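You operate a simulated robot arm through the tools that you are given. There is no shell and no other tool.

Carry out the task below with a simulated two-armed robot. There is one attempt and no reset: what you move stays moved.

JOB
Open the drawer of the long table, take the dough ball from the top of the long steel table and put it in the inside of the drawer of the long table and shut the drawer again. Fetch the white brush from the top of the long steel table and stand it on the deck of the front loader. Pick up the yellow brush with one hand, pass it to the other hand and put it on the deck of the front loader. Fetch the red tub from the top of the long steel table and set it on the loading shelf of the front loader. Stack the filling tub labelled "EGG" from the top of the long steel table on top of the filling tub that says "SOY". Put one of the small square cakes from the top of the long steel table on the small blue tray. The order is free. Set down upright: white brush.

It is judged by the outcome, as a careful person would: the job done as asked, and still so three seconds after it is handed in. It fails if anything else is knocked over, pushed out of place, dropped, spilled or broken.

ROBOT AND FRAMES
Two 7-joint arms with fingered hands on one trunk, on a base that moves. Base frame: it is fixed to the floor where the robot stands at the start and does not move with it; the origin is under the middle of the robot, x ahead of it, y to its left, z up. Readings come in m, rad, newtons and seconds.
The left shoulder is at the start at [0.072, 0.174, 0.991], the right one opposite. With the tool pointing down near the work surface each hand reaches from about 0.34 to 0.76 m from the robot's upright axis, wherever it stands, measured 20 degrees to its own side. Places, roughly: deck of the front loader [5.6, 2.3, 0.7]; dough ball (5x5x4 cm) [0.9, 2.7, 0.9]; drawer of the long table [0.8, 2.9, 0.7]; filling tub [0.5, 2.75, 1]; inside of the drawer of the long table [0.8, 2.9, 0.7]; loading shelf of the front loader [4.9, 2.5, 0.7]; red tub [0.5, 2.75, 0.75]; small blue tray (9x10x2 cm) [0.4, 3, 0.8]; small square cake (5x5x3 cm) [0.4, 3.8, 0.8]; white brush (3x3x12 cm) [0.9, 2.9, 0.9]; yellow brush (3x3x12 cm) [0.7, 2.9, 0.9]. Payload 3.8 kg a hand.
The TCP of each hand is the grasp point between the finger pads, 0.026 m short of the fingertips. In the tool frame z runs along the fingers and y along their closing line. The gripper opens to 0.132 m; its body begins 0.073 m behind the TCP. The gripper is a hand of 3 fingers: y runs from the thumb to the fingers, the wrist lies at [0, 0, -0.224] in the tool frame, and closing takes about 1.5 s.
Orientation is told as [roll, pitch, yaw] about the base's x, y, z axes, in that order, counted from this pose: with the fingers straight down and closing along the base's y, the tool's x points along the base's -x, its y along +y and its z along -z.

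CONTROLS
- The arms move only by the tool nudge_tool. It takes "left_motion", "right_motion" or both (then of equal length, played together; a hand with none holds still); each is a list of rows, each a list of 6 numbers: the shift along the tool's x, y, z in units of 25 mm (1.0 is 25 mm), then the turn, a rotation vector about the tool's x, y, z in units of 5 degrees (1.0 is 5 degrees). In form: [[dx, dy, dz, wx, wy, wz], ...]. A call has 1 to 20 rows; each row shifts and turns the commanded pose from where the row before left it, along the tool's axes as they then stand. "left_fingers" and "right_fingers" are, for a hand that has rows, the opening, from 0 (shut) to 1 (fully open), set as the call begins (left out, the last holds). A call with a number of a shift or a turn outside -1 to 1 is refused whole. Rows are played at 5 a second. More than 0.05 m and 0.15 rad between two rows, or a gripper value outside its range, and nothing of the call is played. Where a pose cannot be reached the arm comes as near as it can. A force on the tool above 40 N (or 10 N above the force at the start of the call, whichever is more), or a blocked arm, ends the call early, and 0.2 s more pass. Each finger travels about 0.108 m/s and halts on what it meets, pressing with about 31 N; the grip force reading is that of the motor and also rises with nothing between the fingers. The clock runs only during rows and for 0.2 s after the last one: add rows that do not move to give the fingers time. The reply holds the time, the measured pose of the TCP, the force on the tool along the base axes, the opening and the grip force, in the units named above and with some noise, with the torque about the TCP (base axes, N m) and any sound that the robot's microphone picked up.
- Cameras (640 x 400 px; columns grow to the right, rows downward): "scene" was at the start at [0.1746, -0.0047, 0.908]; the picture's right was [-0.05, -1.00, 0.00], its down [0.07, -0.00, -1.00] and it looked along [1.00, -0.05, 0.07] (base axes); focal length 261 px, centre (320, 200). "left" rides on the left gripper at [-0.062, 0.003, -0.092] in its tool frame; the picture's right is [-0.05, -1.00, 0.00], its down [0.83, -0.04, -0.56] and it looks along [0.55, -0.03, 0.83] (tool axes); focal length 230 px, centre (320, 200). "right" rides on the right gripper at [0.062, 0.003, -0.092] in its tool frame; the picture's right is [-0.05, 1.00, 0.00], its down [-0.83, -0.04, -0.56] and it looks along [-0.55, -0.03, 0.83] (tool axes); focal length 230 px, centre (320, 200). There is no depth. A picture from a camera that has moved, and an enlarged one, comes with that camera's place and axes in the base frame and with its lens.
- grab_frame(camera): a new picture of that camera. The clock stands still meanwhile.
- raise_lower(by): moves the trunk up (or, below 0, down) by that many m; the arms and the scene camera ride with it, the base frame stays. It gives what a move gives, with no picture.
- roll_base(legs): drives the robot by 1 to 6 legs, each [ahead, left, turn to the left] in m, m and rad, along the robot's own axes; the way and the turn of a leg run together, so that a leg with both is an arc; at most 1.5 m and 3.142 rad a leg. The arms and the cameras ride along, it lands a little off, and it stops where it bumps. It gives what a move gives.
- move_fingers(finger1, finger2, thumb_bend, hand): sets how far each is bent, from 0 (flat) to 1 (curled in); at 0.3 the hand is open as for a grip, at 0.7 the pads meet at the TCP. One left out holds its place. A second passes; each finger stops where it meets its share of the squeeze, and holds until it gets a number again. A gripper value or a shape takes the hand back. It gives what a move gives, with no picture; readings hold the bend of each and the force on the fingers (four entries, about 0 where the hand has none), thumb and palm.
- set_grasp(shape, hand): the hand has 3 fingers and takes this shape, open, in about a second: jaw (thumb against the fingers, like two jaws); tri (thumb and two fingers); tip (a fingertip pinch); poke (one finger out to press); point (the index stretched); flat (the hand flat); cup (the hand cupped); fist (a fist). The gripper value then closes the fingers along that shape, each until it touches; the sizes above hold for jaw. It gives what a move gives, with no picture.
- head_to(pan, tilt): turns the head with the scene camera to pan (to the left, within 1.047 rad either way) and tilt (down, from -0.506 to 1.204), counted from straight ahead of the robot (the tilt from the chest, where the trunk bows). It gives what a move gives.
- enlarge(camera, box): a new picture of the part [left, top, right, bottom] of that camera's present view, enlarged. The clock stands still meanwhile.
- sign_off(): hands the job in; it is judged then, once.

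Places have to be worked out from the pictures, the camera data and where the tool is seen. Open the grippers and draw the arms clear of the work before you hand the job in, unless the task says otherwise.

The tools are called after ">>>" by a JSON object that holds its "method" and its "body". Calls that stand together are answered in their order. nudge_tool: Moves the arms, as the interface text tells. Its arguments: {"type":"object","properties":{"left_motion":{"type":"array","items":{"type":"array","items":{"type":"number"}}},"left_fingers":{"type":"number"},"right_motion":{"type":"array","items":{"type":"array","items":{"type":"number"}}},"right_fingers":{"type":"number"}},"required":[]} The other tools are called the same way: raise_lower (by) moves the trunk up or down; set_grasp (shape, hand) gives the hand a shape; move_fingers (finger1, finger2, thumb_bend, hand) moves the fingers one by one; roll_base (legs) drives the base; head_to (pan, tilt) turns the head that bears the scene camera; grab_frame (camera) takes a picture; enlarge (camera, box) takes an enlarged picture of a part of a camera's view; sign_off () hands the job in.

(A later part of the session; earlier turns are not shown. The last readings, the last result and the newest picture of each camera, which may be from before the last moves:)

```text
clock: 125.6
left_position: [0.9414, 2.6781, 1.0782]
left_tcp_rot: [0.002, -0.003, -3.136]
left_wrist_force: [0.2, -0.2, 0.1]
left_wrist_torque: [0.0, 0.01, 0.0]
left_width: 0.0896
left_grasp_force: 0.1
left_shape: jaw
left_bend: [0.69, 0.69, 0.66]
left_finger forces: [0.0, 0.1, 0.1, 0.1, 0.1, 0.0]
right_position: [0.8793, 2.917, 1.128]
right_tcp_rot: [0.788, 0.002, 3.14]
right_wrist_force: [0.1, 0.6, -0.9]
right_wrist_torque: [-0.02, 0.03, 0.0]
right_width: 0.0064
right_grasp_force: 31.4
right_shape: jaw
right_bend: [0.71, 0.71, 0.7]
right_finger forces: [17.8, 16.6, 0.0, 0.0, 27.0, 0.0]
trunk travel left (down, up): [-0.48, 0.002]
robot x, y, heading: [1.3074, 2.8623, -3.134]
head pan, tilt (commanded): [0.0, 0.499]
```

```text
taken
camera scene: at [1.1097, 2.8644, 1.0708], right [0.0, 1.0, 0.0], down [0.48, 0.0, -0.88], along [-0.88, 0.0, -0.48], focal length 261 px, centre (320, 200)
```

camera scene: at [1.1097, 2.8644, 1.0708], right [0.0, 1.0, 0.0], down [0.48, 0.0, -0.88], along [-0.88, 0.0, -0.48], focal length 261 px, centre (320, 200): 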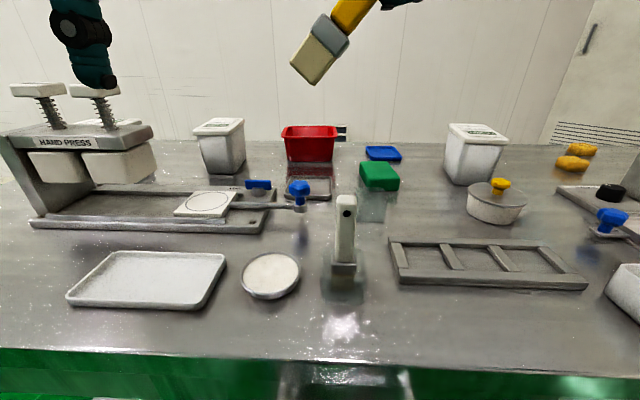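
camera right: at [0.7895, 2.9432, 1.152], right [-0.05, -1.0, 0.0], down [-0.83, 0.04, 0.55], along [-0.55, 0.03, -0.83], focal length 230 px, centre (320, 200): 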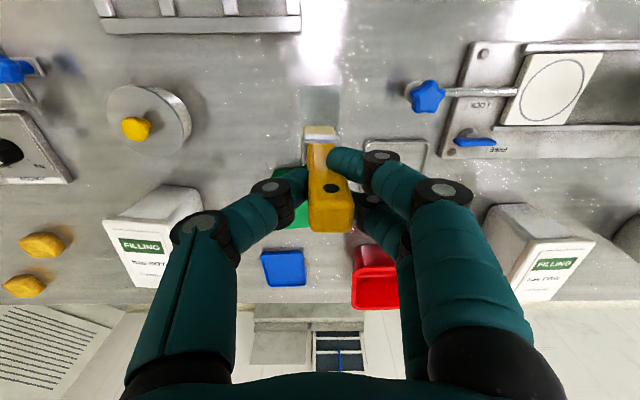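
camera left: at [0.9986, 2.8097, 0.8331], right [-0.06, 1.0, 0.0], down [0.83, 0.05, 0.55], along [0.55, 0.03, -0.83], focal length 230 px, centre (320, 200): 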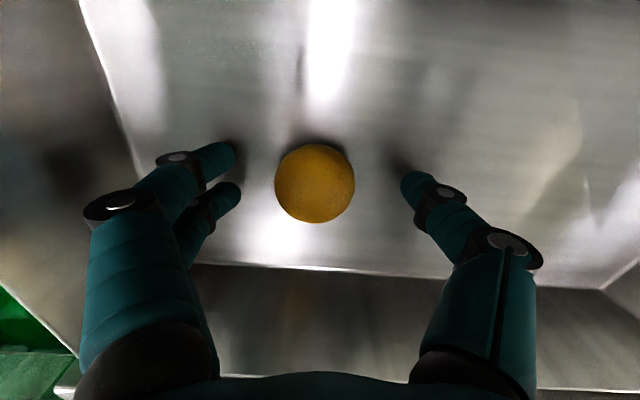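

The 45° tilt works. I now raise the left hand and start yawing it so its fingers close along x, while the right hand finishes turning the brush horizontal; the head tilts up to watch.

>>> {"method": "nudge_tool", "body": {"left_motion": [[0.2, 0, -1, 0, 0, 0], [0.2, 0, -1, 0, 0, 0], [0, 0, -1, 0, 0, 0], [0, 0, -1, 0, 0, 0], [0, 0, 0, 0, 0, -1], [0, 0, 0, 0, 0, -1], [0, 0, 0, 0, 0, -1], [0, 0, 0, 0, 0, -1], [0, 0, 0, 0, 0, -1], [0, 0, 0, 0, 0, -1], [0, 0, 0, 0, 0, -1], [0, 0, 0, 0, 0, -1], [0, 0, 0, 0, 0, -1]], "right_motion": [[0, 0, 0, 0, 0, 0], [0, 0, 0, 0, 0, 0], [0, 0, 0, 0, 0, 0], [0, 0, 0, 0, 0, 0], [0, 0, 0, -1, 0, 0], [0, 0, 0, -1, 0, 0], [0, 0, 0, -1, 0, 0], [0, 0, 0, -1, 0, 0], [0, 0, 0, -1, 0, 0], [0, 0, 0, -1, 0, 0], [0, 0, 0, -1, 0, 0], [0, 0, 0, -1, 0, 0], [0, 0, 0, -1, 0, 0]]}}

>>> {"method": "head_to", "body": {"pan": 0.0, "tilt": 0.0}}

>>> {"method": "grab_frame", "body": {"camera": "scene"}}

```text
clock: 128.4
left_position: [0.9516, 2.6787, 1.178]
left_tcp_rot: [-0.001, -0.003, -2.348]
left_wrist_force: [-0.1, -0.8, 1.3]
left_wrist_torque: [0.01, 0.0, -0.01]
left_width: 0.0894
left_grasp_force: 0.1
left_shape: jaw
left_bend: [0.69, 0.69, 0.66]
left_finger forces: [0.0, 0.1, 0.1, 0.0, 0.1, 0.0]
right_position: [0.8787, 2.9165, 1.1286]
right_tcp_rot: [1.575, 0.0, 3.142]
right_wrist_force: [-0.1, 0.0, 0.1]
right_wrist_torque: [0.06, 0.02, 0.0]
right_width: 0.0063
right_grasp_force: 30.9
right_shape: jaw
right_bend: [0.71, 0.71, 0.7]
right_finger forces: [18.7, 17.1, 0.1, 0.0, 27.1, 0.0]
trunk travel left (down, up): [-0.48, 0.002]
robot x, y, heading: [1.3026, 2.8634, -3.136]
head pan, tilt (commanded): [0.0, 0.499]
```

```text
clock: 129.3
left_position: [0.9508, 2.6783, 1.1777]
left_tcp_rot: [-0.001, -0.001, -2.351]
left_wrist_force: [-0.4, -0.6, -0.1]
left_wrist_torque: [0.0, 0.01, -0.02]
left_width: 0.0894
left_grasp_force: 0.0
left_shape: jaw
left_bend: [0.69, 0.69, 0.66]
left_finger forces: [0.0, 0.0, 0.0, 0.0, 0.0, 0.0]
right_position: [0.8787, 2.9175, 1.1285]
right_tcp_rot: [1.572, 0.002, 3.139]
right_wrist_force: [-0.4, 0.1, -0.5]
right_wrist_torque: [0.02, 0.01, 0.04]
right_width: 0.0064
right_grasp_force: 31.2
right_shape: jaw
right_bend: [0.71, 0.71, 0.7]
right_finger forces: [18.7, 17.1, 0.0, 0.0, 27.3, 0.1]
trunk travel left (down, up): [-0.48, 0.002]
robot x, y, heading: [1.3044, 2.8669, -3.141]
head pan, tilt (commanded): [0.0, 0.0]
```

```text
taken
camera scene: at [1.1106, 2.8642, 1.1169], right [0.0, 1.0, 0.0], down [0.0, 0.0, -1.0], along [-1.0, 0.0, 0.0], focal length 261 px, centre (320, 200)
```

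scene: 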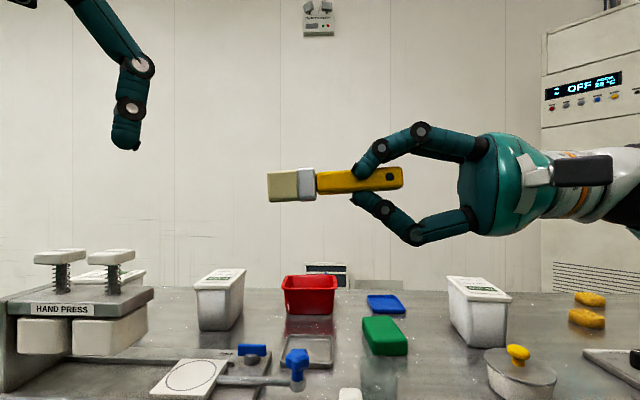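

The brush is nicely horizontal: bristle end y≈2.818, handle end y≈2.938, at z≈1.13, right fingertips at y≈2.895. I finish the left yaw, then rise and move the left hand above the ferrule (y≈2.853).

>>> {"method": "nudge_tool", "body": {"left_motion": [[0, 0, 0, 0, 0, -1], [0, 0, 0, 0, 0, -1], [0, 0, 0, 0, 0, -1], [0, 0, 0, 0, 0, -1], [0, 0, 0, 0, 0, -1], [0, 0, 0, 0, 0, -1], [0, 0, 0, 0, 0, -1], [0, 0, 0, 0, 0, -1], [0, 0, 0, 0, 0, -1], [0, 0, -0.9, 0, 0, 0], [0, 0, -0.9, 0, 0, 0], [0, 0, -0.9, 0, 0, 0], [0, 0, -0.7, 0, 0, 0]]}}

>>> {"method": "grab_frame", "body": {"camera": "left"}}

```text
clock: 132.1
left_position: [0.9512, 2.6775, 1.2641]
left_tcp_rot: [-0.001, 0.001, -1.566]
left_wrist_force: [-0.5, 0.2, -0.4]
left_wrist_torque: [0.01, 0.02, -0.01]
left_width: 0.0894
left_grasp_force: 0.0
left_shape: jaw
left_bend: [0.69, 0.69, 0.66]
left_finger forces: [0.0, 0.0, 0.1, 0.0, 0.0, 0.0]
right_position: [0.8797, 2.9168, 1.1276]
right_tcp_rot: [1.572, 0.004, 3.138]
right_wrist_force: [0.4, -0.7, -0.5]
right_wrist_torque: [0.01, 0.02, -0.01]
right_width: 0.0061
right_grasp_force: 31.0
right_shape: jaw
right_bend: [0.71, 0.71, 0.7]
right_finger forces: [18.8, 17.2, 0.0, 0.0, 27.2, 0.0]
trunk travel left (down, up): [-0.48, 0.002]
robot x, y, heading: [1.3117, 2.8671, -3.144]
head pan, tilt (commanded): [0.0, 0.0]
```

```text
taken
camera left: at [0.9557, 2.6165, 1.3551], right [-1.0, -0.06, 0.0], down [-0.05, 0.83, 0.56], along [-0.03, 0.55, -0.83], focal length 230 px, centre (320, 200)
```

left: 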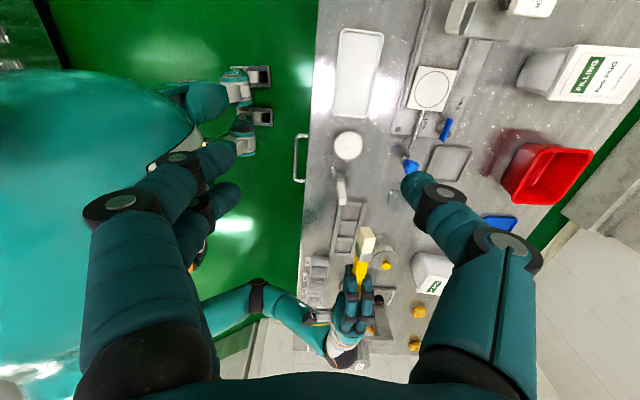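

The left camera confirms the brush in front of it. I move the left hand over the ferrule at (0.88, 2.853).

>>> {"method": "nudge_tool", "body": {"left_motion": [[0.88, -0.357, 0, 0, 0, 0], [0.88, -0.357, 0, 0, 0, 0], [0.88, -0.357, 0, 0, 0, 0], [0.88, -0.357, 0, 0, 0, 0], [0.88, -0.357, 0, 0, 0, 0], [0.88, -0.357, 0, 0, 0, 0], [0.88, -0.357, 0, 0, 0, 0], [0.86, -0.357, 0, 0, 0, 0]]}}

>>> {"method": "grab_frame", "body": {"camera": "left"}}

>>> {"method": "grab_frame", "body": {"camera": "scene"}}

```text
clock: 133.9
left_position: [0.8784, 2.8536, 1.2623]
left_tcp_rot: [-0.002, -0.001, -1.565]
left_wrist_force: [0.7, -0.2, -0.6]
left_wrist_torque: [-0.02, -0.03, -0.01]
left_width: 0.0895
left_grasp_force: 0.1
left_shape: jaw
left_bend: [0.69, 0.69, 0.66]
left_finger forces: [0.0, 0.0, 0.0, 0.0, 0.0, 0.0]
right_position: [0.878, 2.9174, 1.1278]
right_tcp_rot: [1.572, 0.003, 3.139]
right_wrist_force: [0.5, -0.2, -0.8]
right_wrist_torque: [0.05, 0.0, -0.03]
right_width: 0.0066
right_grasp_force: 31.3
right_shape: jaw
right_bend: [0.71, 0.71, 0.7]
right_finger forces: [19.0, 17.0, 0.1, 0.0, 27.1, 0.0]
trunk travel left (down, up): [-0.48, 0.002]
robot x, y, heading: [1.305, 2.8682, -3.138]
head pan, tilt (commanded): [0.0, 0.0]
```

```text
taken
camera left: at [0.8832, 2.7921, 1.3546], right [-1.0, -0.06, 0.0], down [-0.05, 0.83, 0.56], along [-0.03, 0.55, -0.83], focal length 230 px, centre (320, 200)
```

left: 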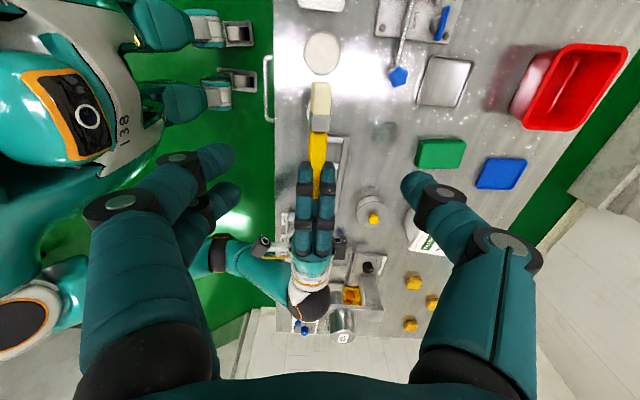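

```text
taken
camera scene: at [1.1105, 2.8648, 1.1169], right [0.0, 1.0, 0.0], down [0.0, 0.0, -1.0], along [-1.0, 0.0, 0.0], focal length 261 px, centre (320, 200)
```

scene: 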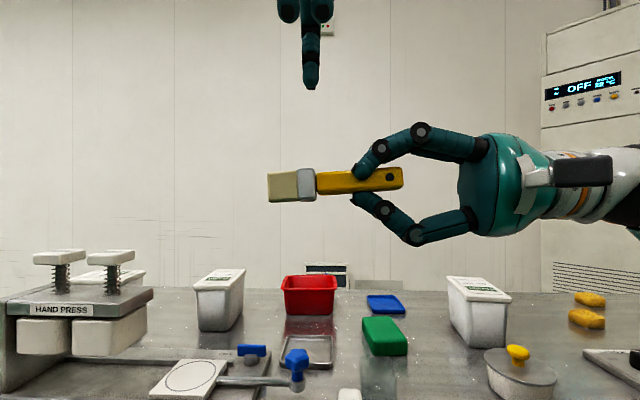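

The ferrule computes to (0.881, 2.854), directly under the left TCP. I descend 13 cm to its level.

>>> {"method": "nudge_tool", "body": {"left_motion": [[0, 0.1, 0.88, 0, 0, 0], [0, 0, 0.88, 0, 0, 0], [0, 0, 0.88, 0, 0, 0], [0, 0, 0.88, 0, 0, 0], [0, 0, 0.88, 0, 0, 0], [0, 0, 0.8, 0, 0, 0], [0, 0, 0, 0, 0, 0]]}}

>>> {"method": "grab_frame", "body": {"camera": "scene"}}

>>> {"method": "grab_frame", "body": {"camera": "left"}}

```text
clock: 135.5
left_position: [0.8824, 2.8527, 1.1331]
left_tcp_rot: [-0.002, 0.0, -1.566]
left_wrist_force: [-0.2, 0.6, 0.3]
left_wrist_torque: [-0.03, 0.01, 0.02]
left_width: 0.0896
left_grasp_force: 0.2
left_shape: jaw
left_bend: [0.69, 0.69, 0.66]
left_finger forces: [0.0, 0.0, 0.1, 0.1, 0.0, 0.1]
right_position: [0.8793, 2.9164, 1.1276]
right_tcp_rot: [1.573, 0.0, 3.14]
right_wrist_force: [0.4, 0.1, -0.9]
right_wrist_torque: [0.03, 0.06, -0.01]
right_width: 0.0063
right_grasp_force: 31.0
right_shape: jaw
right_bend: [0.71, 0.71, 0.7]
right_finger forces: [18.9, 17.1, 0.1, 0.0, 27.0, 0.1]
trunk travel left (down, up): [-0.48, 0.002]
robot x, y, heading: [1.3138, 2.8626, -3.139]
head pan, tilt (commanded): [0.0, 0.0]
```

```text
taken
camera scene: at [1.1108, 2.8642, 1.117], right [0.0, 1.0, 0.0], down [0.0, 0.0, -1.0], along [-1.0, 0.0, 0.0], focal length 261 px, centre (320, 200)
```

scene: 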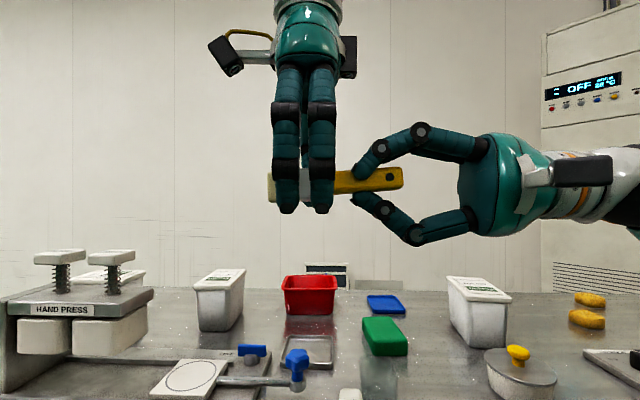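

```text
taken
camera left: at [0.8862, 2.7912, 1.2242], right [-1.0, -0.06, 0.0], down [-0.05, 0.83, 0.56], along [-0.03, 0.55, -0.83], focal length 230 px, centre (320, 200)
```

left: 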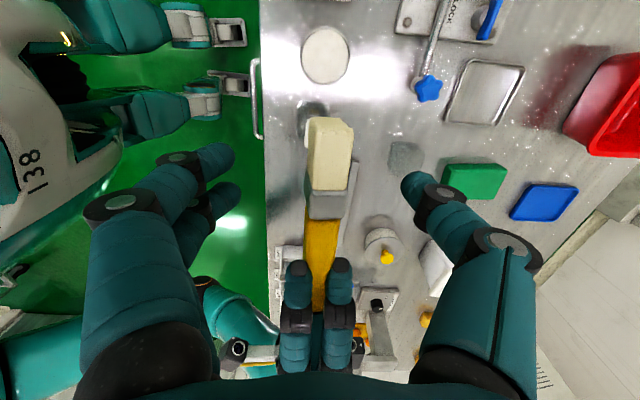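

The left fingers and thumb straddle the ferrule. I close the left hand while the right still holds.

>>> {"method": "nudge_tool", "body": {"left_motion": [[0, 0, 0, 0, 0, 0], [0, 0, 0, 0, 0, 0], [0, 0, 0, 0, 0, 0], [0, 0, 0, 0, 0, 0], [0, 0, 0, 0, 0, 0], [0, 0, 0, 0, 0, 0]], "left_fingers": 0.0}}

>>> {"method": "grab_frame", "body": {"camera": "left"}}

>>> {"method": "grab_frame", "body": {"camera": "scene"}}

```text
clock: 136.9
left_position: [0.8817, 2.8529, 1.1326]
left_tcp_rot: [-0.002, 0.0, -1.565]
left_wrist_force: [-2.8, 1.2, -2.5]
left_wrist_torque: [0.01, 0.08, 0.11]
left_width: 0.0082
left_grasp_force: 30.7
left_shape: jaw
left_bend: [0.72, 0.72, 0.71]
left_finger forces: [13.3, 12.9, 0.0, 0.0, 28.2, 0.0]
right_position: [0.8809, 2.9169, 1.1278]
right_tcp_rot: [1.572, 0.002, 3.142]
right_wrist_force: [2.1, -1.1, 2.4]
right_wrist_torque: [-0.11, -0.05, 0.07]
right_width: 0.0063
right_grasp_force: 31.1
right_shape: jaw
right_bend: [0.71, 0.71, 0.7]
right_finger forces: [19.7, 18.2, 0.0, 0.0, 25.5, 0.0]
trunk travel left (down, up): [-0.48, 0.002]
robot x, y, heading: [1.3068, 2.8663, -3.136]
head pan, tilt (commanded): [0.0, 0.0]
```

```text
taken
camera left: at [0.886, 2.7912, 1.2243], right [-1.0, -0.06, 0.0], down [-0.05, 0.83, 0.56], along [-0.03, 0.55, -0.83], focal length 230 px, centre (320, 200)
```

left: 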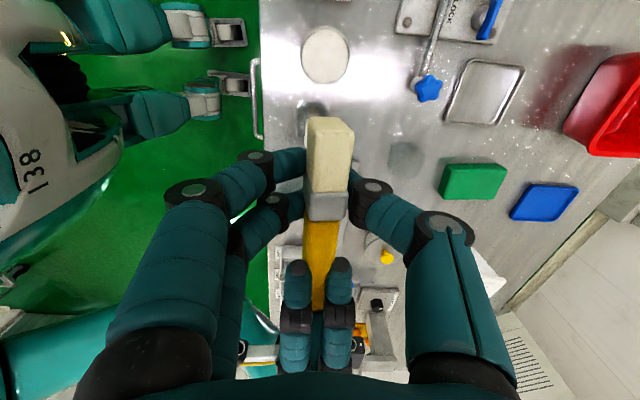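

```text
taken
camera scene: at [1.1107, 2.8642, 1.1169], right [0.0, 1.0, 0.0], down [0.0, 0.0, -1.0], along [-1.0, 0.0, 0.0], focal length 261 px, centre (320, 200)
```

scene: 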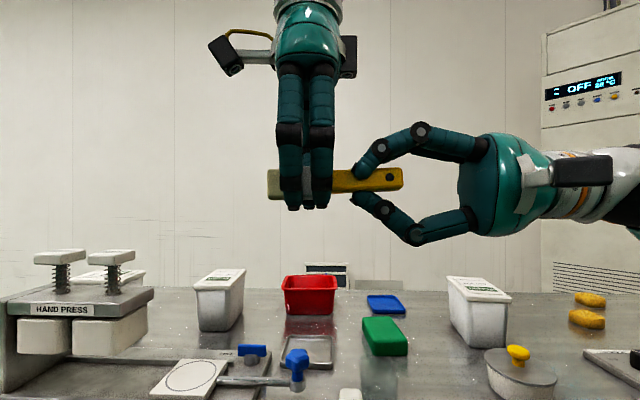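

Both hands hold the brush; left forces 13/13/28 N. I open the right hand and withdraw it along its own axis.

>>> {"method": "nudge_tool", "body": {"right_motion": [[0, 0, 0, 0, 0, 0], [0, 0, 0, 0, 0, 0], [0, 0, 0, 0, 0, 0], [0, 0, 0, 0, 0, 0]], "right_fingers": 0.6}}

>>> {"method": "grab_frame", "body": {"camera": "scene"}}

```text
clock: 137.9
left_position: [0.8825, 2.8534, 1.1324]
left_tcp_rot: [-0.004, 0.0, -1.564]
left_wrist_force: [0.6, 0.4, -0.2]
left_wrist_torque: [0.01, -0.02, 0.03]
left_width: 0.0035
left_grasp_force: 30.8
left_shape: jaw
left_bend: [0.74, 0.73, 0.74]
left_finger forces: [0.0, 0.0, 0.0, 0.0, 0.0, 0.0]
right_position: [0.8801, 2.9177, 1.1275]
right_tcp_rot: [1.573, 0.002, 3.142]
right_wrist_force: [0.1, 0.0, -0.3]
right_wrist_torque: [0.0, 0.01, 0.02]
right_width: 0.079
right_grasp_force: 0.0
right_shape: jaw
right_bend: [0.71, 0.71, 0.71]
right_finger forces: [0.0, 0.0, 0.0, 0.0, 0.0, 0.0]
trunk travel left (down, up): [-0.48, 0.002]
robot x, y, heading: [1.3058, 2.8662, -3.139]
head pan, tilt (commanded): [0.0, 0.0]
```

```text
taken
camera scene: at [1.1107, 2.8642, 1.1169], right [0.0, 1.0, 0.0], down [0.0, 0.0, -1.0], along [-1.0, 0.0, 0.0], focal length 261 px, centre (320, 200)
```

scene: 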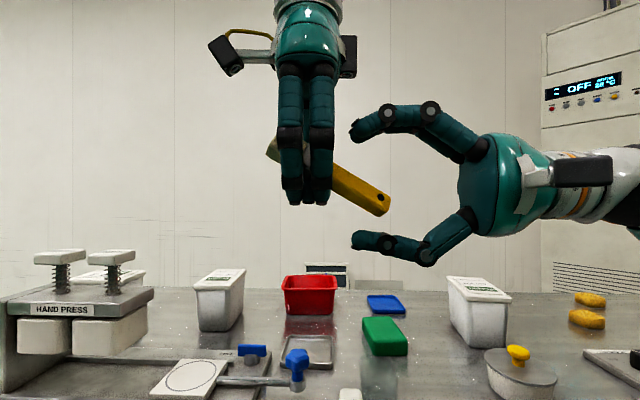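

The brush pivoted down at the handle when released; the left fingertips read 0 N, so it is only caged in the left hand. I close the right hand part-way around the handle again to secure it.

>>> {"method": "nudge_tool", "body": {"right_motion": [[0, 0, 0, 0, 0, 0], [0, 0, 0, 0, 0, 0]], "right_fingers": 0.3}}

>>> {"method": "enlarge", "body": {"camera": "scene", "box": [240, 60, 480, 280]}}

>>> {"method": "grab_frame", "body": {"camera": "left"}}

```text
clock: 138.5
left_position: [0.8813, 2.8537, 1.1332]
left_tcp_rot: [-0.002, 0.002, -1.567]
left_wrist_force: [0.6, -0.4, -0.8]
left_wrist_torque: [0.05, -0.02, 0.01]
left_width: 0.0039
left_grasp_force: 30.7
left_shape: jaw
left_bend: [0.74, 0.73, 0.74]
left_finger forces: [0.1, 0.1, 0.0, 0.0, 0.0, 0.0]
right_position: [0.8803, 2.9166, 1.1276]
right_tcp_rot: [1.574, 0.003, 3.141]
right_wrist_force: [-1.0, -0.2, 0.5]
right_wrist_torque: [-0.01, 0.0, 0.01]
right_width: 0.0397
right_grasp_force: 0.1
right_shape: jaw
right_bend: [0.73, 0.73, 0.7]
right_finger forces: [0.0, 0.2, 0.0, 0.0, 0.1, 0.0]
trunk travel left (down, up): [-0.48, 0.002]
robot x, y, heading: [1.3079, 2.8656, -3.134]
head pan, tilt (commanded): [0.0, 0.0]
```

```text
1.82 times, centred on (360, 170) of scene
camera zoom: at [1.1107, 2.8642, 1.1169], right [0.0, 1.0, 0.0], down [0.0, 0.0, -1.0], along [-1.0, 0.0, 0.0], focal length 474 px, centre (247, 254)
```

zoom: 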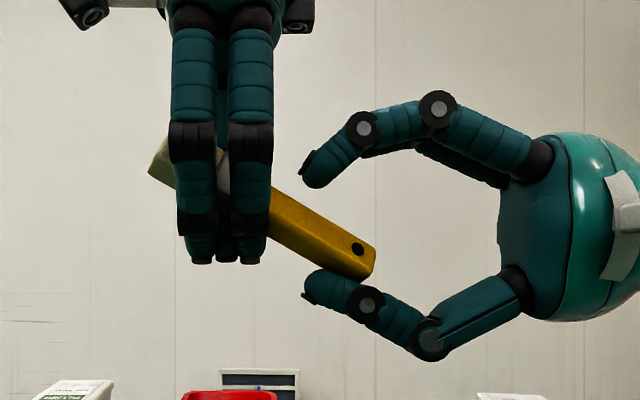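

```text
taken
camera left: at [0.8861, 2.7912, 1.2244], right [-1.0, -0.06, 0.0], down [-0.05, 0.83, 0.56], along [-0.03, 0.55, -0.83], focal length 230 px, centre (320, 200)
```

left: 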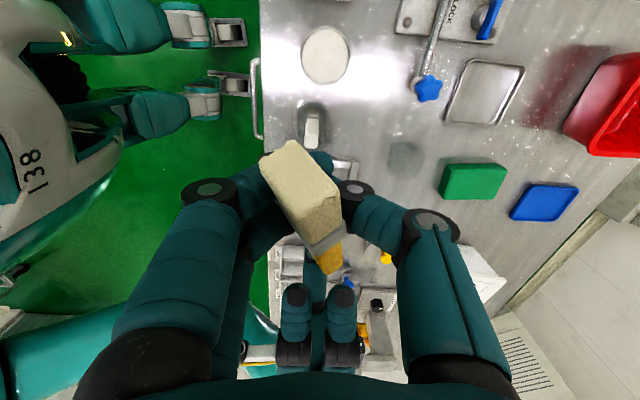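

The brush lies caged above the left fingertips and stable. I close the right hand fully to clamp the handle again.

>>> {"method": "nudge_tool", "body": {"right_motion": [[0, 0, 0, 0, 0, 0], [0, 0, 0, 0, 0, 0], [0, 0, 0, 0, 0, 0], [0, 0, 0, 0, 0, 0]], "right_fingers": 0.0}}

>>> {"method": "enlarge", "body": {"camera": "scene", "box": [240, 60, 480, 280]}}

>>> {"method": "grab_frame", "body": {"camera": "left"}}

```text
clock: 139.5
left_position: [0.8823, 2.8528, 1.1328]
left_tcp_rot: [-0.001, 0.001, -1.566]
left_wrist_force: [1.2, -0.4, -3.1]
left_wrist_torque: [0.01, 0.02, 0.06]
left_width: 0.004
left_grasp_force: 30.2
left_shape: jaw
left_bend: [0.73, 0.73, 0.74]
left_finger forces: [2.3, 0.3, 0.1, 0.0, 1.5, 0.1]
right_position: [0.8803, 2.9159, 1.1288]
right_tcp_rot: [1.575, 0.002, 3.14]
right_wrist_force: [-0.7, -0.2, 2.4]
right_wrist_torque: [-0.2, -0.05, -0.11]
right_width: 0.0057
right_grasp_force: 31.0
right_shape: jaw
right_bend: [0.72, 0.71, 0.72]
right_finger forces: [0.1, 22.5, 0.0, 0.0, 25.4, 0.0]
trunk travel left (down, up): [-0.48, 0.002]
robot x, y, heading: [1.3094, 2.8651, -3.134]
head pan, tilt (commanded): [0.0, 0.0]
```

```text
1.82 times, centred on (360, 170) of scene
camera zoom: at [1.1107, 2.8642, 1.1169], right [0.0, 1.0, 0.0], down [0.0, 0.0, -1.0], along [-1.0, 0.0, 0.0], focal length 474 px, centre (247, 254)
```

zoom: 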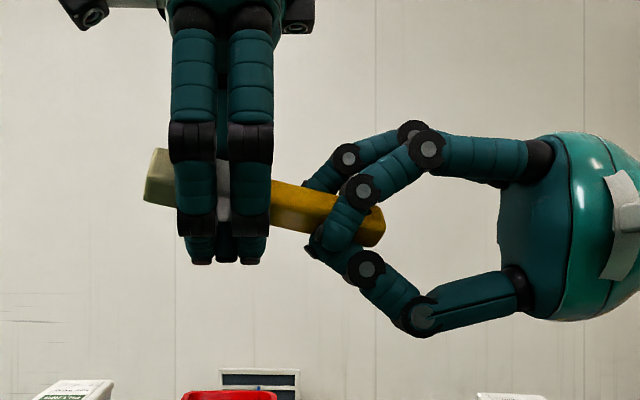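

```text
taken
camera left: at [0.8861, 2.7912, 1.2242], right [-1.0, -0.06, 0.0], down [-0.05, 0.83, 0.56], along [-0.03, 0.55, -0.83], focal length 230 px, centre (320, 200)
```

left: 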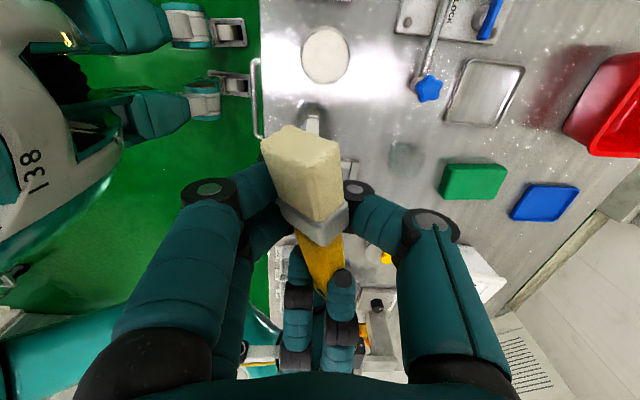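

The right hand now clamps the handle (22/25 N, one finger and thumb). I open the left hand to re-grip with the brush nearer its fingertips, checking that the right hand keeps it.

>>> {"method": "nudge_tool", "body": {"left_motion": [[0, 0, 0, 0, 0, 0], [0, 0, 0, 0, 0, 0]], "left_fingers": 0.3}}

>>> {"method": "enlarge", "body": {"camera": "scene", "box": [240, 60, 480, 280]}}

>>> {"method": "grab_frame", "body": {"camera": "left"}}

```text
clock: 140.1
left_position: [0.8818, 2.8534, 1.1337]
left_tcp_rot: [-0.003, 0.0, -1.564]
left_wrist_force: [0.1, 0.5, 0.5]
left_wrist_torque: [-0.01, -0.01, -0.03]
left_width: 0.0393
left_grasp_force: 0.2
left_shape: jaw
left_bend: [0.74, 0.74, 0.7]
left_finger forces: [0.0, 0.0, 0.1, 0.1, 0.0, 0.0]
right_position: [0.88, 2.9167, 1.1272]
right_tcp_rot: [1.571, 0.004, 3.142]
right_wrist_force: [-0.3, -0.5, 0.2]
right_wrist_torque: [0.0, -0.05, -0.02]
right_width: 0.0054
right_grasp_force: 30.9
right_shape: jaw
right_bend: [0.72, 0.7, 0.72]
right_finger forces: [0.1, 17.3, 0.0, 0.0, 25.8, 0.0]
trunk travel left (down, up): [-0.48, 0.002]
robot x, y, heading: [1.3127, 2.8641, -3.139]
head pan, tilt (commanded): [0.0, 0.0]
```

```text
1.82 times, centred on (360, 170) of scene
camera zoom: at [1.1107, 2.8642, 1.1169], right [0.0, 1.0, 0.0], down [0.0, 0.0, -1.0], along [-1.0, 0.0, 0.0], focal length 474 px, centre (247, 254)
```

zoom: 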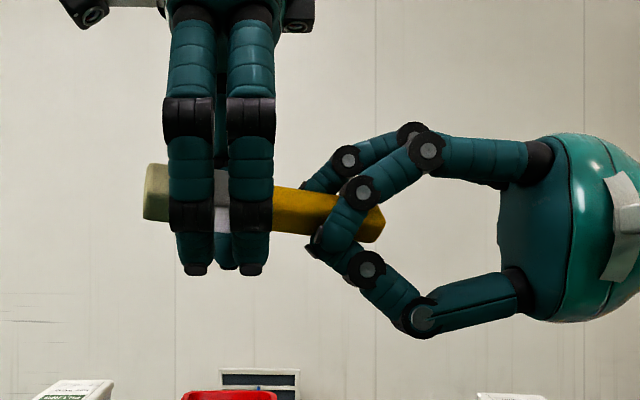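

```text
taken
camera left: at [0.886, 2.7912, 1.2248], right [-1.0, -0.06, 0.0], down [-0.05, 0.83, 0.56], along [-0.03, 0.55, -0.83], focal length 230 px, centre (320, 200)
```

left: 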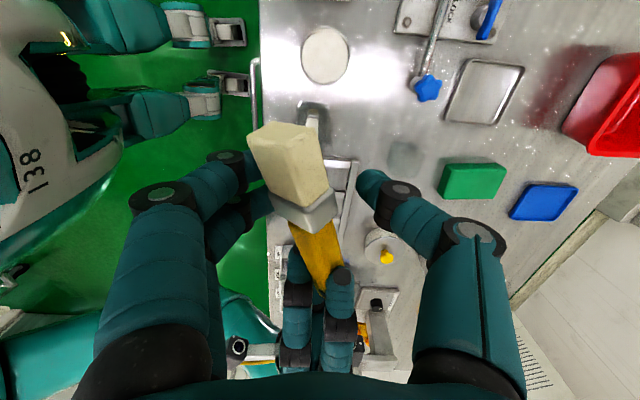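

The right hand holds it alone. I open the left wider, raise it ~3 cm so its tips meet the brush's flat mid-side, shift toward the bristles and yaw to match the brush.

>>> {"method": "nudge_tool", "body": {"left_motion": [[0, 0, 0, 0, 0, 0], [0, 0, 0, 0, 0, 0], [-0.2, 0.1, -0.4, 0, 0, -0.8], [-0.2, 0.1, -0.4, 0, 0, -0.8], [-0.2, 0.1, -0.4, 0, 0, -0.8], [0, 0, 0, 0, 0, 0]], "left_fingers": 0.6}}

>>> {"method": "enlarge", "body": {"camera": "scene", "box": [240, 60, 480, 280]}}

>>> {"method": "grab_frame", "body": {"camera": "left"}}

```text
clock: 141.5
left_position: [0.8906, 2.8393, 1.1635]
left_tcp_rot: [-0.002, -0.001, -1.354]
left_wrist_force: [1.4, -0.2, -0.2]
left_wrist_torque: [0.0, 0.02, -0.04]
left_width: 0.0785
left_grasp_force: 0.1
left_shape: jaw
left_bend: [0.71, 0.71, 0.71]
left_finger forces: [0.0, 0.0, 0.0, 0.0, 0.0, 0.1]
right_position: [0.8793, 2.9171, 1.1271]
right_tcp_rot: [1.573, 0.002, 3.139]
right_wrist_force: [0.1, 0.2, -0.7]
right_wrist_torque: [0.03, 0.04, 0.01]
right_width: 0.0056
right_grasp_force: 30.7
right_shape: jaw
right_bend: [0.72, 0.7, 0.72]
right_finger forces: [0.1, 17.4, 0.1, 0.0, 25.8, 0.0]
trunk travel left (down, up): [-0.48, 0.002]
robot x, y, heading: [1.3085, 2.8639, -3.137]
head pan, tilt (commanded): [0.0, 0.0]
```

```text
1.82 times, centred on (360, 170) of scene
camera zoom: at [1.1106, 2.8642, 1.1169], right [0.0, 1.0, 0.0], down [0.0, 0.0, -1.0], along [-1.0, 0.0, 0.0], focal length 474 px, centre (247, 254)
```

zoom: 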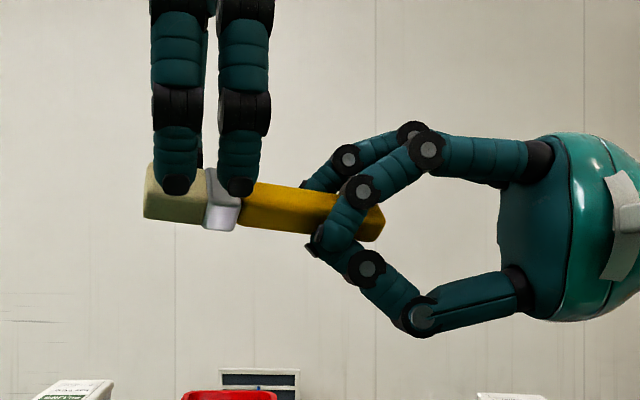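

```text
taken
camera left: at [0.9073, 2.779, 1.2545], right [-0.96, -0.26, 0.0], down [-0.22, 0.8, 0.56], along [-0.15, 0.54, -0.83], focal length 230 px, centre (320, 200)
```

left: 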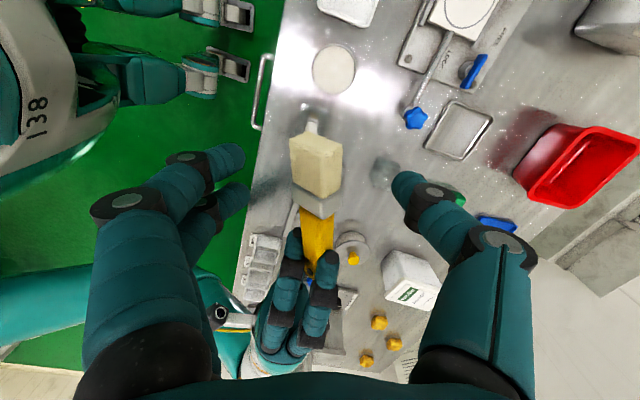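

The left fingers now meet the bristle block's middle. I shift 1 cm more toward the bristle end and close.

>>> {"method": "nudge_tool", "body": {"left_motion": [[-0.4, 0, 0.05, 0, 0, 0], [0, 0, 0, 0, 0, 0]]}}

>>> {"method": "nudge_tool", "body": {"left_motion": [[0, 0, 0, 0, 0, 0], [0, 0, 0, 0, 0, 0], [0, 0, 0, 0, 0, 0], [0, 0, 0, 0, 0, 0], [0, 0, 0, 0, 0, 0]], "left_fingers": 0.0}}

>>> {"method": "enlarge", "body": {"camera": "scene", "box": [240, 60, 480, 280]}}

>>> {"method": "grab_frame", "body": {"camera": "left"}}

```text
clock: 142.1
left_position: [0.8926, 2.8294, 1.1612]
left_tcp_rot: [-0.001, 0.0, -1.356]
left_wrist_force: [-0.1, 0.7, -1.0]
left_wrist_torque: [-0.02, 0.02, 0.02]
left_width: 0.0788
left_grasp_force: 0.1
left_shape: jaw
left_bend: [0.71, 0.71, 0.71]
left_finger forces: [0.1, 0.0, 0.0, 0.0, 0.0, 0.0]
right_position: [0.8791, 2.9163, 1.128]
right_tcp_rot: [1.572, 0.005, 3.139]
right_wrist_force: [0.1, -0.2, -0.1]
right_wrist_torque: [0.01, 0.01, -0.03]
right_width: 0.0054
right_grasp_force: 31.1
right_shape: jaw
right_bend: [0.72, 0.7, 0.72]
right_finger forces: [0.0, 17.4, 0.0, 0.0, 25.8, 0.1]
trunk travel left (down, up): [-0.48, 0.002]
robot x, y, heading: [1.3073, 2.8659, -3.131]
head pan, tilt (commanded): [0.0, 0.0]
```

```text
clock: 143.3
left_position: [0.8921, 2.8294, 1.1631]
left_tcp_rot: [-0.002, 0.001, -1.356]
left_wrist_force: [-0.8, -0.2, -0.4]
left_wrist_torque: [-0.05, -0.17, 0.04]
left_width: 0.0194
left_grasp_force: 30.7
left_shape: jaw
left_bend: [0.73, 0.72, 0.7]
left_finger forces: [11.6, 14.1, 0.1, 0.1, 27.5, 0.0]
right_position: [0.8799, 2.918, 1.1281]
right_tcp_rot: [1.574, 0.002, 3.14]
right_wrist_force: [-0.6, 0.3, 0.5]
right_wrist_torque: [0.0, 0.14, 0.03]
right_width: 0.0053
right_grasp_force: 30.8
right_shape: jaw
right_bend: [0.72, 0.7, 0.72]
right_finger forces: [0.0, 15.9, 0.1, 0.0, 23.5, 0.0]
trunk travel left (down, up): [-0.48, 0.002]
robot x, y, heading: [1.3111, 2.864, -3.133]
head pan, tilt (commanded): [0.0, 0.0]
```

```text
1.82 times, centred on (360, 170) of scene
camera zoom: at [1.1107, 2.8642, 1.1169], right [0.0, 1.0, 0.0], down [0.0, 0.0, -1.0], along [-1.0, 0.0, 0.0], focal length 474 px, centre (247, 254)
```

zoom: 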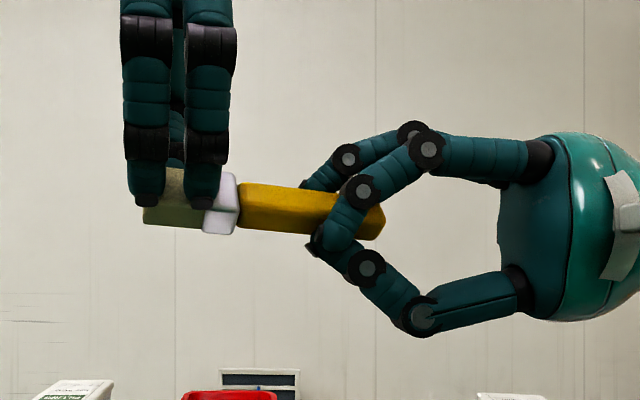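

```text
taken
camera left: at [0.9093, 2.769, 1.2533], right [-0.96, -0.26, 0.0], down [-0.22, 0.8, 0.56], along [-0.15, 0.54, -0.83], focal length 230 px, centre (320, 200)
```

left: 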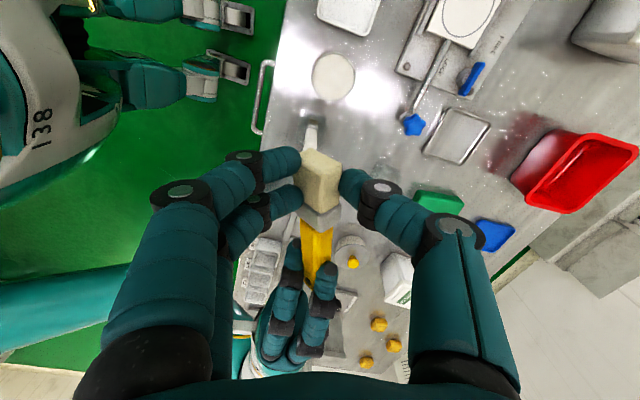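

This is a proper grip now: width 0.019, forces 12/14/28 N and almost no vertical push. I open the right hand only slightly first, as a safety cage, and check.

>>> {"method": "nudge_tool", "body": {"right_motion": [[0, 0, 0, 0, 0, 0], [0, 0, 0, 0, 0, 0], [0, 0, 0, 0, 0, 0]], "right_fingers": 0.3}}

>>> {"method": "enlarge", "body": {"camera": "scene", "box": [240, 60, 480, 280]}}

```text
clock: 144.1
left_position: [0.8924, 2.8287, 1.1619]
left_tcp_rot: [-0.002, 0.001, -1.356]
left_wrist_force: [-0.2, 0.4, 0.1]
left_wrist_torque: [0.03, 0.01, 0.02]
left_width: 0.0181
left_grasp_force: 31.1
left_shape: jaw
left_bend: [0.73, 0.72, 0.73]
left_finger forces: [12.0, 12.5, 0.1, 0.0, 24.4, 0.1]
right_position: [0.8793, 2.9158, 1.1276]
right_tcp_rot: [1.574, 0.004, 3.14]
right_wrist_force: [-0.3, -0.3, -0.4]
right_wrist_torque: [0.01, 0.0, -0.01]
right_width: 0.0391
right_grasp_force: 0.0
right_shape: jaw
right_bend: [0.74, 0.73, 0.7]
right_finger forces: [0.0, 0.0, 0.1, 0.0, 0.0, 0.1]
trunk travel left (down, up): [-0.48, 0.002]
robot x, y, heading: [1.3064, 2.8695, -3.135]
head pan, tilt (commanded): [0.0, 0.0]
```

```text
1.82 times, centred on (360, 170) of scene
camera zoom: at [1.1107, 2.8642, 1.1169], right [0.0, 1.0, 0.0], down [0.0, 0.0, -1.0], along [-1.0, 0.0, 0.0], focal length 474 px, centre (247, 254)
```

zoom: 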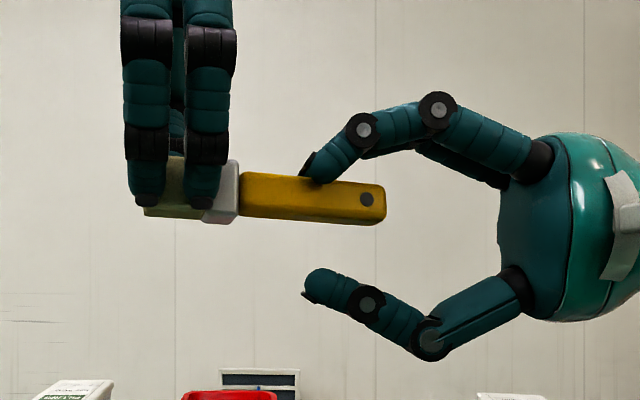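

The left hand holds it level and firmly. I open the right fully and withdraw it to the right.

>>> {"method": "nudge_tool", "body": {"right_motion": [[0, 0, 0, 0, 0, 0], [0, 0, 0, 0, 0, 0], [0, 0, -0.8, 0, 0, 0], [0, 0, -0.9, 0, 0, 0], [0, 0, -0.9, 0, 0, 0], [0, 0, -0.9, 0, 0, 0], [0, 0, -0.9, 0, 0, 0]], "right_fingers": 0.75}}

>>> {"method": "grab_frame", "body": {"camera": "scene"}}

```text
clock: 145.7
left_position: [0.8914, 2.8285, 1.161]
left_tcp_rot: [-0.002, 0.0, -1.355]
left_wrist_force: [0.2, -0.2, -0.7]
left_wrist_torque: [-0.01, 0.02, 0.02]
left_width: 0.0179
left_grasp_force: 31.1
left_shape: jaw
left_bend: [0.73, 0.72, 0.73]
left_finger forces: [11.9, 12.6, 0.0, 0.0, 24.4, 0.0]
right_position: [0.881, 3.0289, 1.1273]
right_tcp_rot: [1.574, 0.004, 3.141]
right_wrist_force: [0.3, -0.6, 0.4]
right_wrist_torque: [-0.02, -0.01, 0.0]
right_width: 0.0987
right_grasp_force: 0.0
right_shape: jaw
right_bend: [0.64, 0.64, 0.6]
right_finger forces: [0.0, 0.0, 0.0, 0.0, 0.0, 0.1]
trunk travel left (down, up): [-0.48, 0.002]
robot x, y, heading: [1.3045, 2.8628, -3.138]
head pan, tilt (commanded): [0.0, 0.0]
```

```text
taken
camera scene: at [1.1107, 2.8644, 1.117], right [0.0, 1.0, 0.0], down [0.0, 0.0, -1.0], along [-1.0, 0.0, 0.0], focal length 261 px, centre (320, 200)
```

scene: 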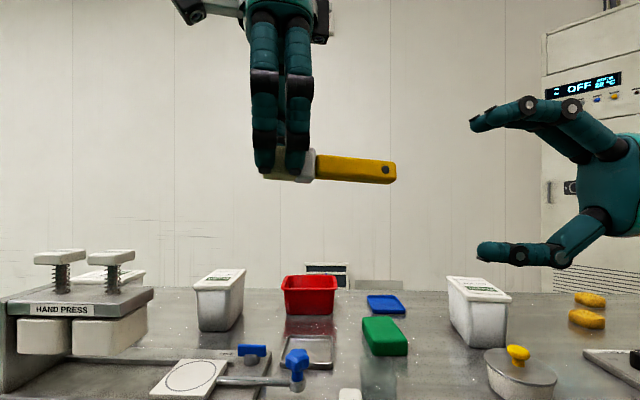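

Hand-over complete: the left hand holds the yellow brush. I move it away to the left while turning the right hand back to pointing down.

>>> {"method": "nudge_tool", "body": {"left_motion": [[-0.433, -0.095, 0, 0, 0, 0], [-0.433, -0.095, 0, 0, 0, 0], [-0.433, -0.095, 0, 0, 0, 0], [-0.433, -0.095, 0, 0, 0, 0], [-0.433, -0.095, 0, 0, 0, 0], [-0.433, -0.095, 0, 0, 0, 0], [-0.433, -0.095, 0, 0, 0, 0], [-0.433, -0.095, 0, 0, 0, 0], [-0.433, -0.095, 0, 0, 0, 0], [-0.433, -0.095, 0, 0, 0, 0], [-0.433, -0.095, 0, 0, 0, 0], [-0.433, -0.095, 0, 0, 0, 0], [-0.433, -0.095, 0, 0, 0, 0], [-0.433, -0.095, 0, 0, 0, 0], [-0.433, -0.095, 0, 0, 0, 0], [-0.433, -0.095, 0, 0, 0, 0], [-0.433, -0.095, 0, 0, 0, 0], [-0.433, -0.095, 0, 0, 0, 0]], "right_motion": [[0, 0, 0, 1, 0, 0], [0, 0, 0, 1, 0, 0], [0, 0, 0, 1, 0, 0], [0, 0, 0, 1, 0, 0], [0, 0, 0, 1, 0, 0], [0, 0, 0, 1, 0, 0], [0, 0, 0, 1, 0, 0], [0, 0, 0, 1, 0, 0], [0, 0, 0, 1, 0, 0], [0, 0, 0, 1, 0, 0], [0, 0, 0, 1, 0, 0], [0, 0, 0, 1, 0, 0], [0, 0, 0, 1, 0, 0], [0, 0, 0, 1, 0, 0], [0, 0, 0, 1, 0, 0], [0, 0, 0, 1, 0, 0], [0, 0, 0, 1, 0, 0], [0, 0, 0, 1, 0, 0]]}}

>>> {"method": "head_to", "body": {"pan": 0.0, "tilt": 0.5}}

>>> {"method": "grab_frame", "body": {"camera": "scene"}}

>>> {"method": "grab_frame", "body": {"camera": "right"}}

```text
clock: 149.5
left_position: [0.8915, 2.6302, 1.1608]
left_tcp_rot: [-0.002, 0.002, -1.357]
left_wrist_force: [0.4, 0.4, 0.1]
left_wrist_torque: [-0.01, -0.01, -0.02]
left_width: 0.0181
left_grasp_force: 30.2
left_shape: jaw
left_bend: [0.73, 0.72, 0.73]
left_finger forces: [11.8, 12.5, 0.0, 0.0, 24.4, 0.0]
right_position: [0.8808, 3.0258, 1.128]
right_tcp_rot: [0.0, 0.004, 3.139]
right_wrist_force: [-0.4, -0.2, 0.4]
right_wrist_torque: [-0.01, 0.03, -0.01]
right_width: 0.0987
right_grasp_force: 0.1
right_shape: jaw
right_bend: [0.64, 0.64, 0.6]
right_finger forces: [0.1, 0.0, 0.0, 0.0, 0.0, 0.0]
trunk travel left (down, up): [-0.48, 0.002]
robot x, y, heading: [1.3055, 2.8635, -3.136]
head pan, tilt (commanded): [0.0, 0.0]
```

```text
clock: 150.5
left_position: [0.8917, 2.6289, 1.1599]
left_tcp_rot: [-0.002, 0.003, -1.356]
left_wrist_force: [0.5, 0.3, -1.5]
left_wrist_torque: [-0.02, 0.0, 0.0]
left_width: 0.0177
left_grasp_force: 30.9
left_shape: jaw
left_bend: [0.73, 0.72, 0.73]
left_finger forces: [11.8, 12.5, 0.0, 0.0, 24.4, 0.0]
right_position: [0.8782, 3.0282, 1.128]
right_tcp_rot: [0.002, 0.002, 3.141]
right_wrist_force: [-0.1, -0.4, -1.2]
right_wrist_torque: [-0.01, 0.0, -0.01]
right_width: 0.0987
right_grasp_force: 0.0
right_shape: jaw
right_bend: [0.64, 0.64, 0.6]
right_finger forces: [0.0, 0.1, 0.0, 0.1, 0.0, 0.0]
trunk travel left (down, up): [-0.48, 0.002]
robot x, y, heading: [1.308, 2.8646, -3.135]
head pan, tilt (commanded): [0.0, 0.499]
```

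```text
taken
camera scene: at [1.1097, 2.8641, 1.0709], right [0.0, 1.0, 0.0], down [0.48, 0.0, -0.88], along [-0.88, 0.0, -0.48], focal length 261 px, centre (320, 200)
```

scene: 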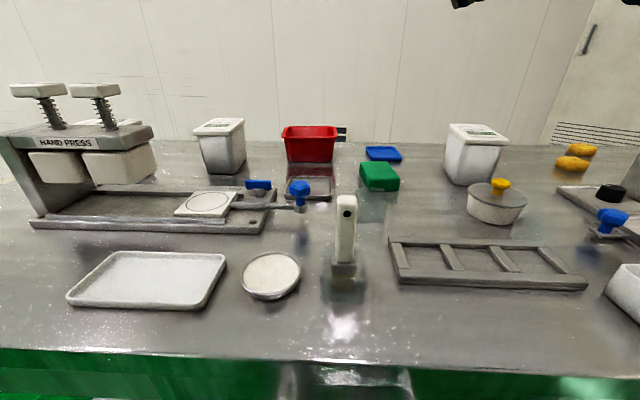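

```text
taken
camera right: at [0.9415, 3.0244, 1.2196], right [-0.05, -1.0, 0.0], down [-0.83, 0.05, 0.55], along [-0.55, 0.03, -0.83], focal length 230 px, centre (320, 200)
```

right: 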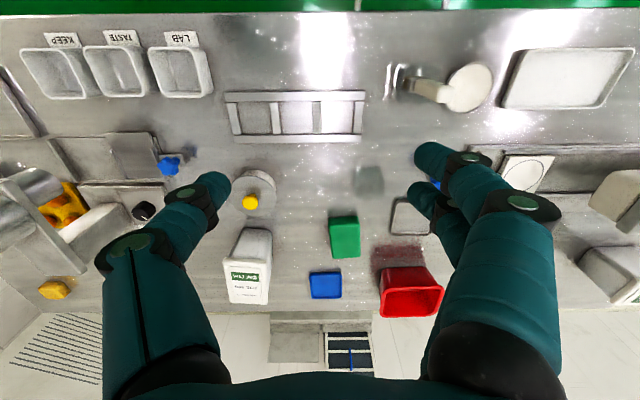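

The white brush is at about (0.885, 2.89). I bring the right hand above it.

>>> {"method": "nudge_tool", "body": {"right_motion": [[0.05, 0.9, 0.4, 0, 0, 0], [0.05, 0.9, 0.4, 0, 0, 0], [0.05, 0.9, 0.6, 0, 0, 0], [0.05, 0.9, 0.6, 0, 0, 0], [0.05, 0.9, 0.6, 0, 0, 0], [0.05, 0.9, 0.6, 0, 0, 0]], "right_fingers": 0.6}}

>>> {"method": "enlarge", "body": {"camera": "right", "box": [240, 60, 420, 200]}}

>>> {"method": "grab_frame", "body": {"camera": "scene"}}

```text
clock: 151.9
left_position: [0.8918, 2.6292, 1.1617]
left_tcp_rot: [-0.002, 0.003, -1.357]
left_wrist_force: [-1.3, -0.9, -0.1]
left_wrist_torque: [-0.01, 0.01, -0.01]
left_width: 0.0176
left_grasp_force: 30.8
left_shape: jaw
left_bend: [0.73, 0.72, 0.73]
left_finger forces: [11.9, 12.4, 0.0, 0.0, 24.2, 0.0]
right_position: [0.8855, 2.8911, 1.0472]
right_tcp_rot: [0.002, 0.003, 3.141]
right_wrist_force: [0.1, 0.7, -0.5]
right_wrist_torque: [0.01, 0.02, -0.01]
right_width: 0.0798
right_grasp_force: 0.0
right_shape: jaw
right_bend: [0.71, 0.71, 0.71]
right_finger forces: [0.0, 0.1, 0.0, 0.0, 0.0, 0.0]
trunk travel left (down, up): [-0.48, 0.002]
robot x, y, heading: [1.3076, 2.8629, -3.137]
head pan, tilt (commanded): [0.0, 0.499]
```

```text
2.86 times, centred on (330, 130) of right
camera zoom: at [0.9482, 2.8883, 1.1396], right [-0.05, -1.0, 0.0], down [-0.83, 0.05, 0.55], along [-0.55, 0.03, -0.83], focal length 657 px, centre (291, 400)
```

zoom: 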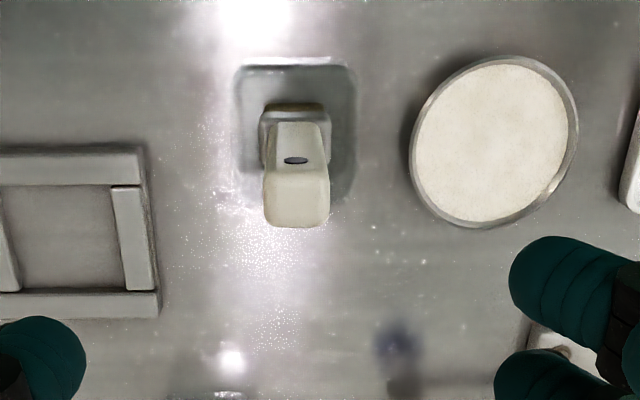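

```text
taken
camera scene: at [1.1095, 2.8637, 1.0708], right [0.0, 1.0, 0.0], down [0.48, 0.0, -0.88], along [-0.88, 0.0, -0.48], focal length 261 px, centre (320, 200)
```

scene: 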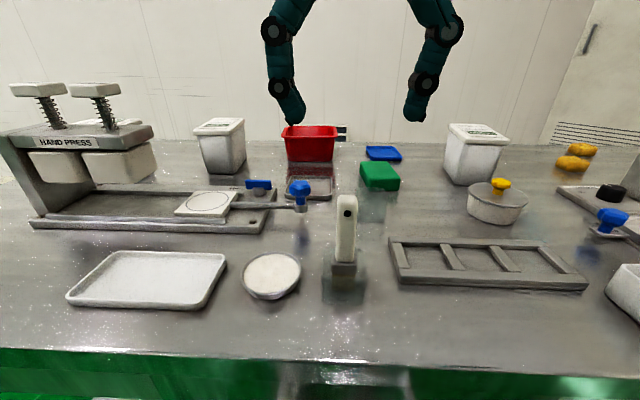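

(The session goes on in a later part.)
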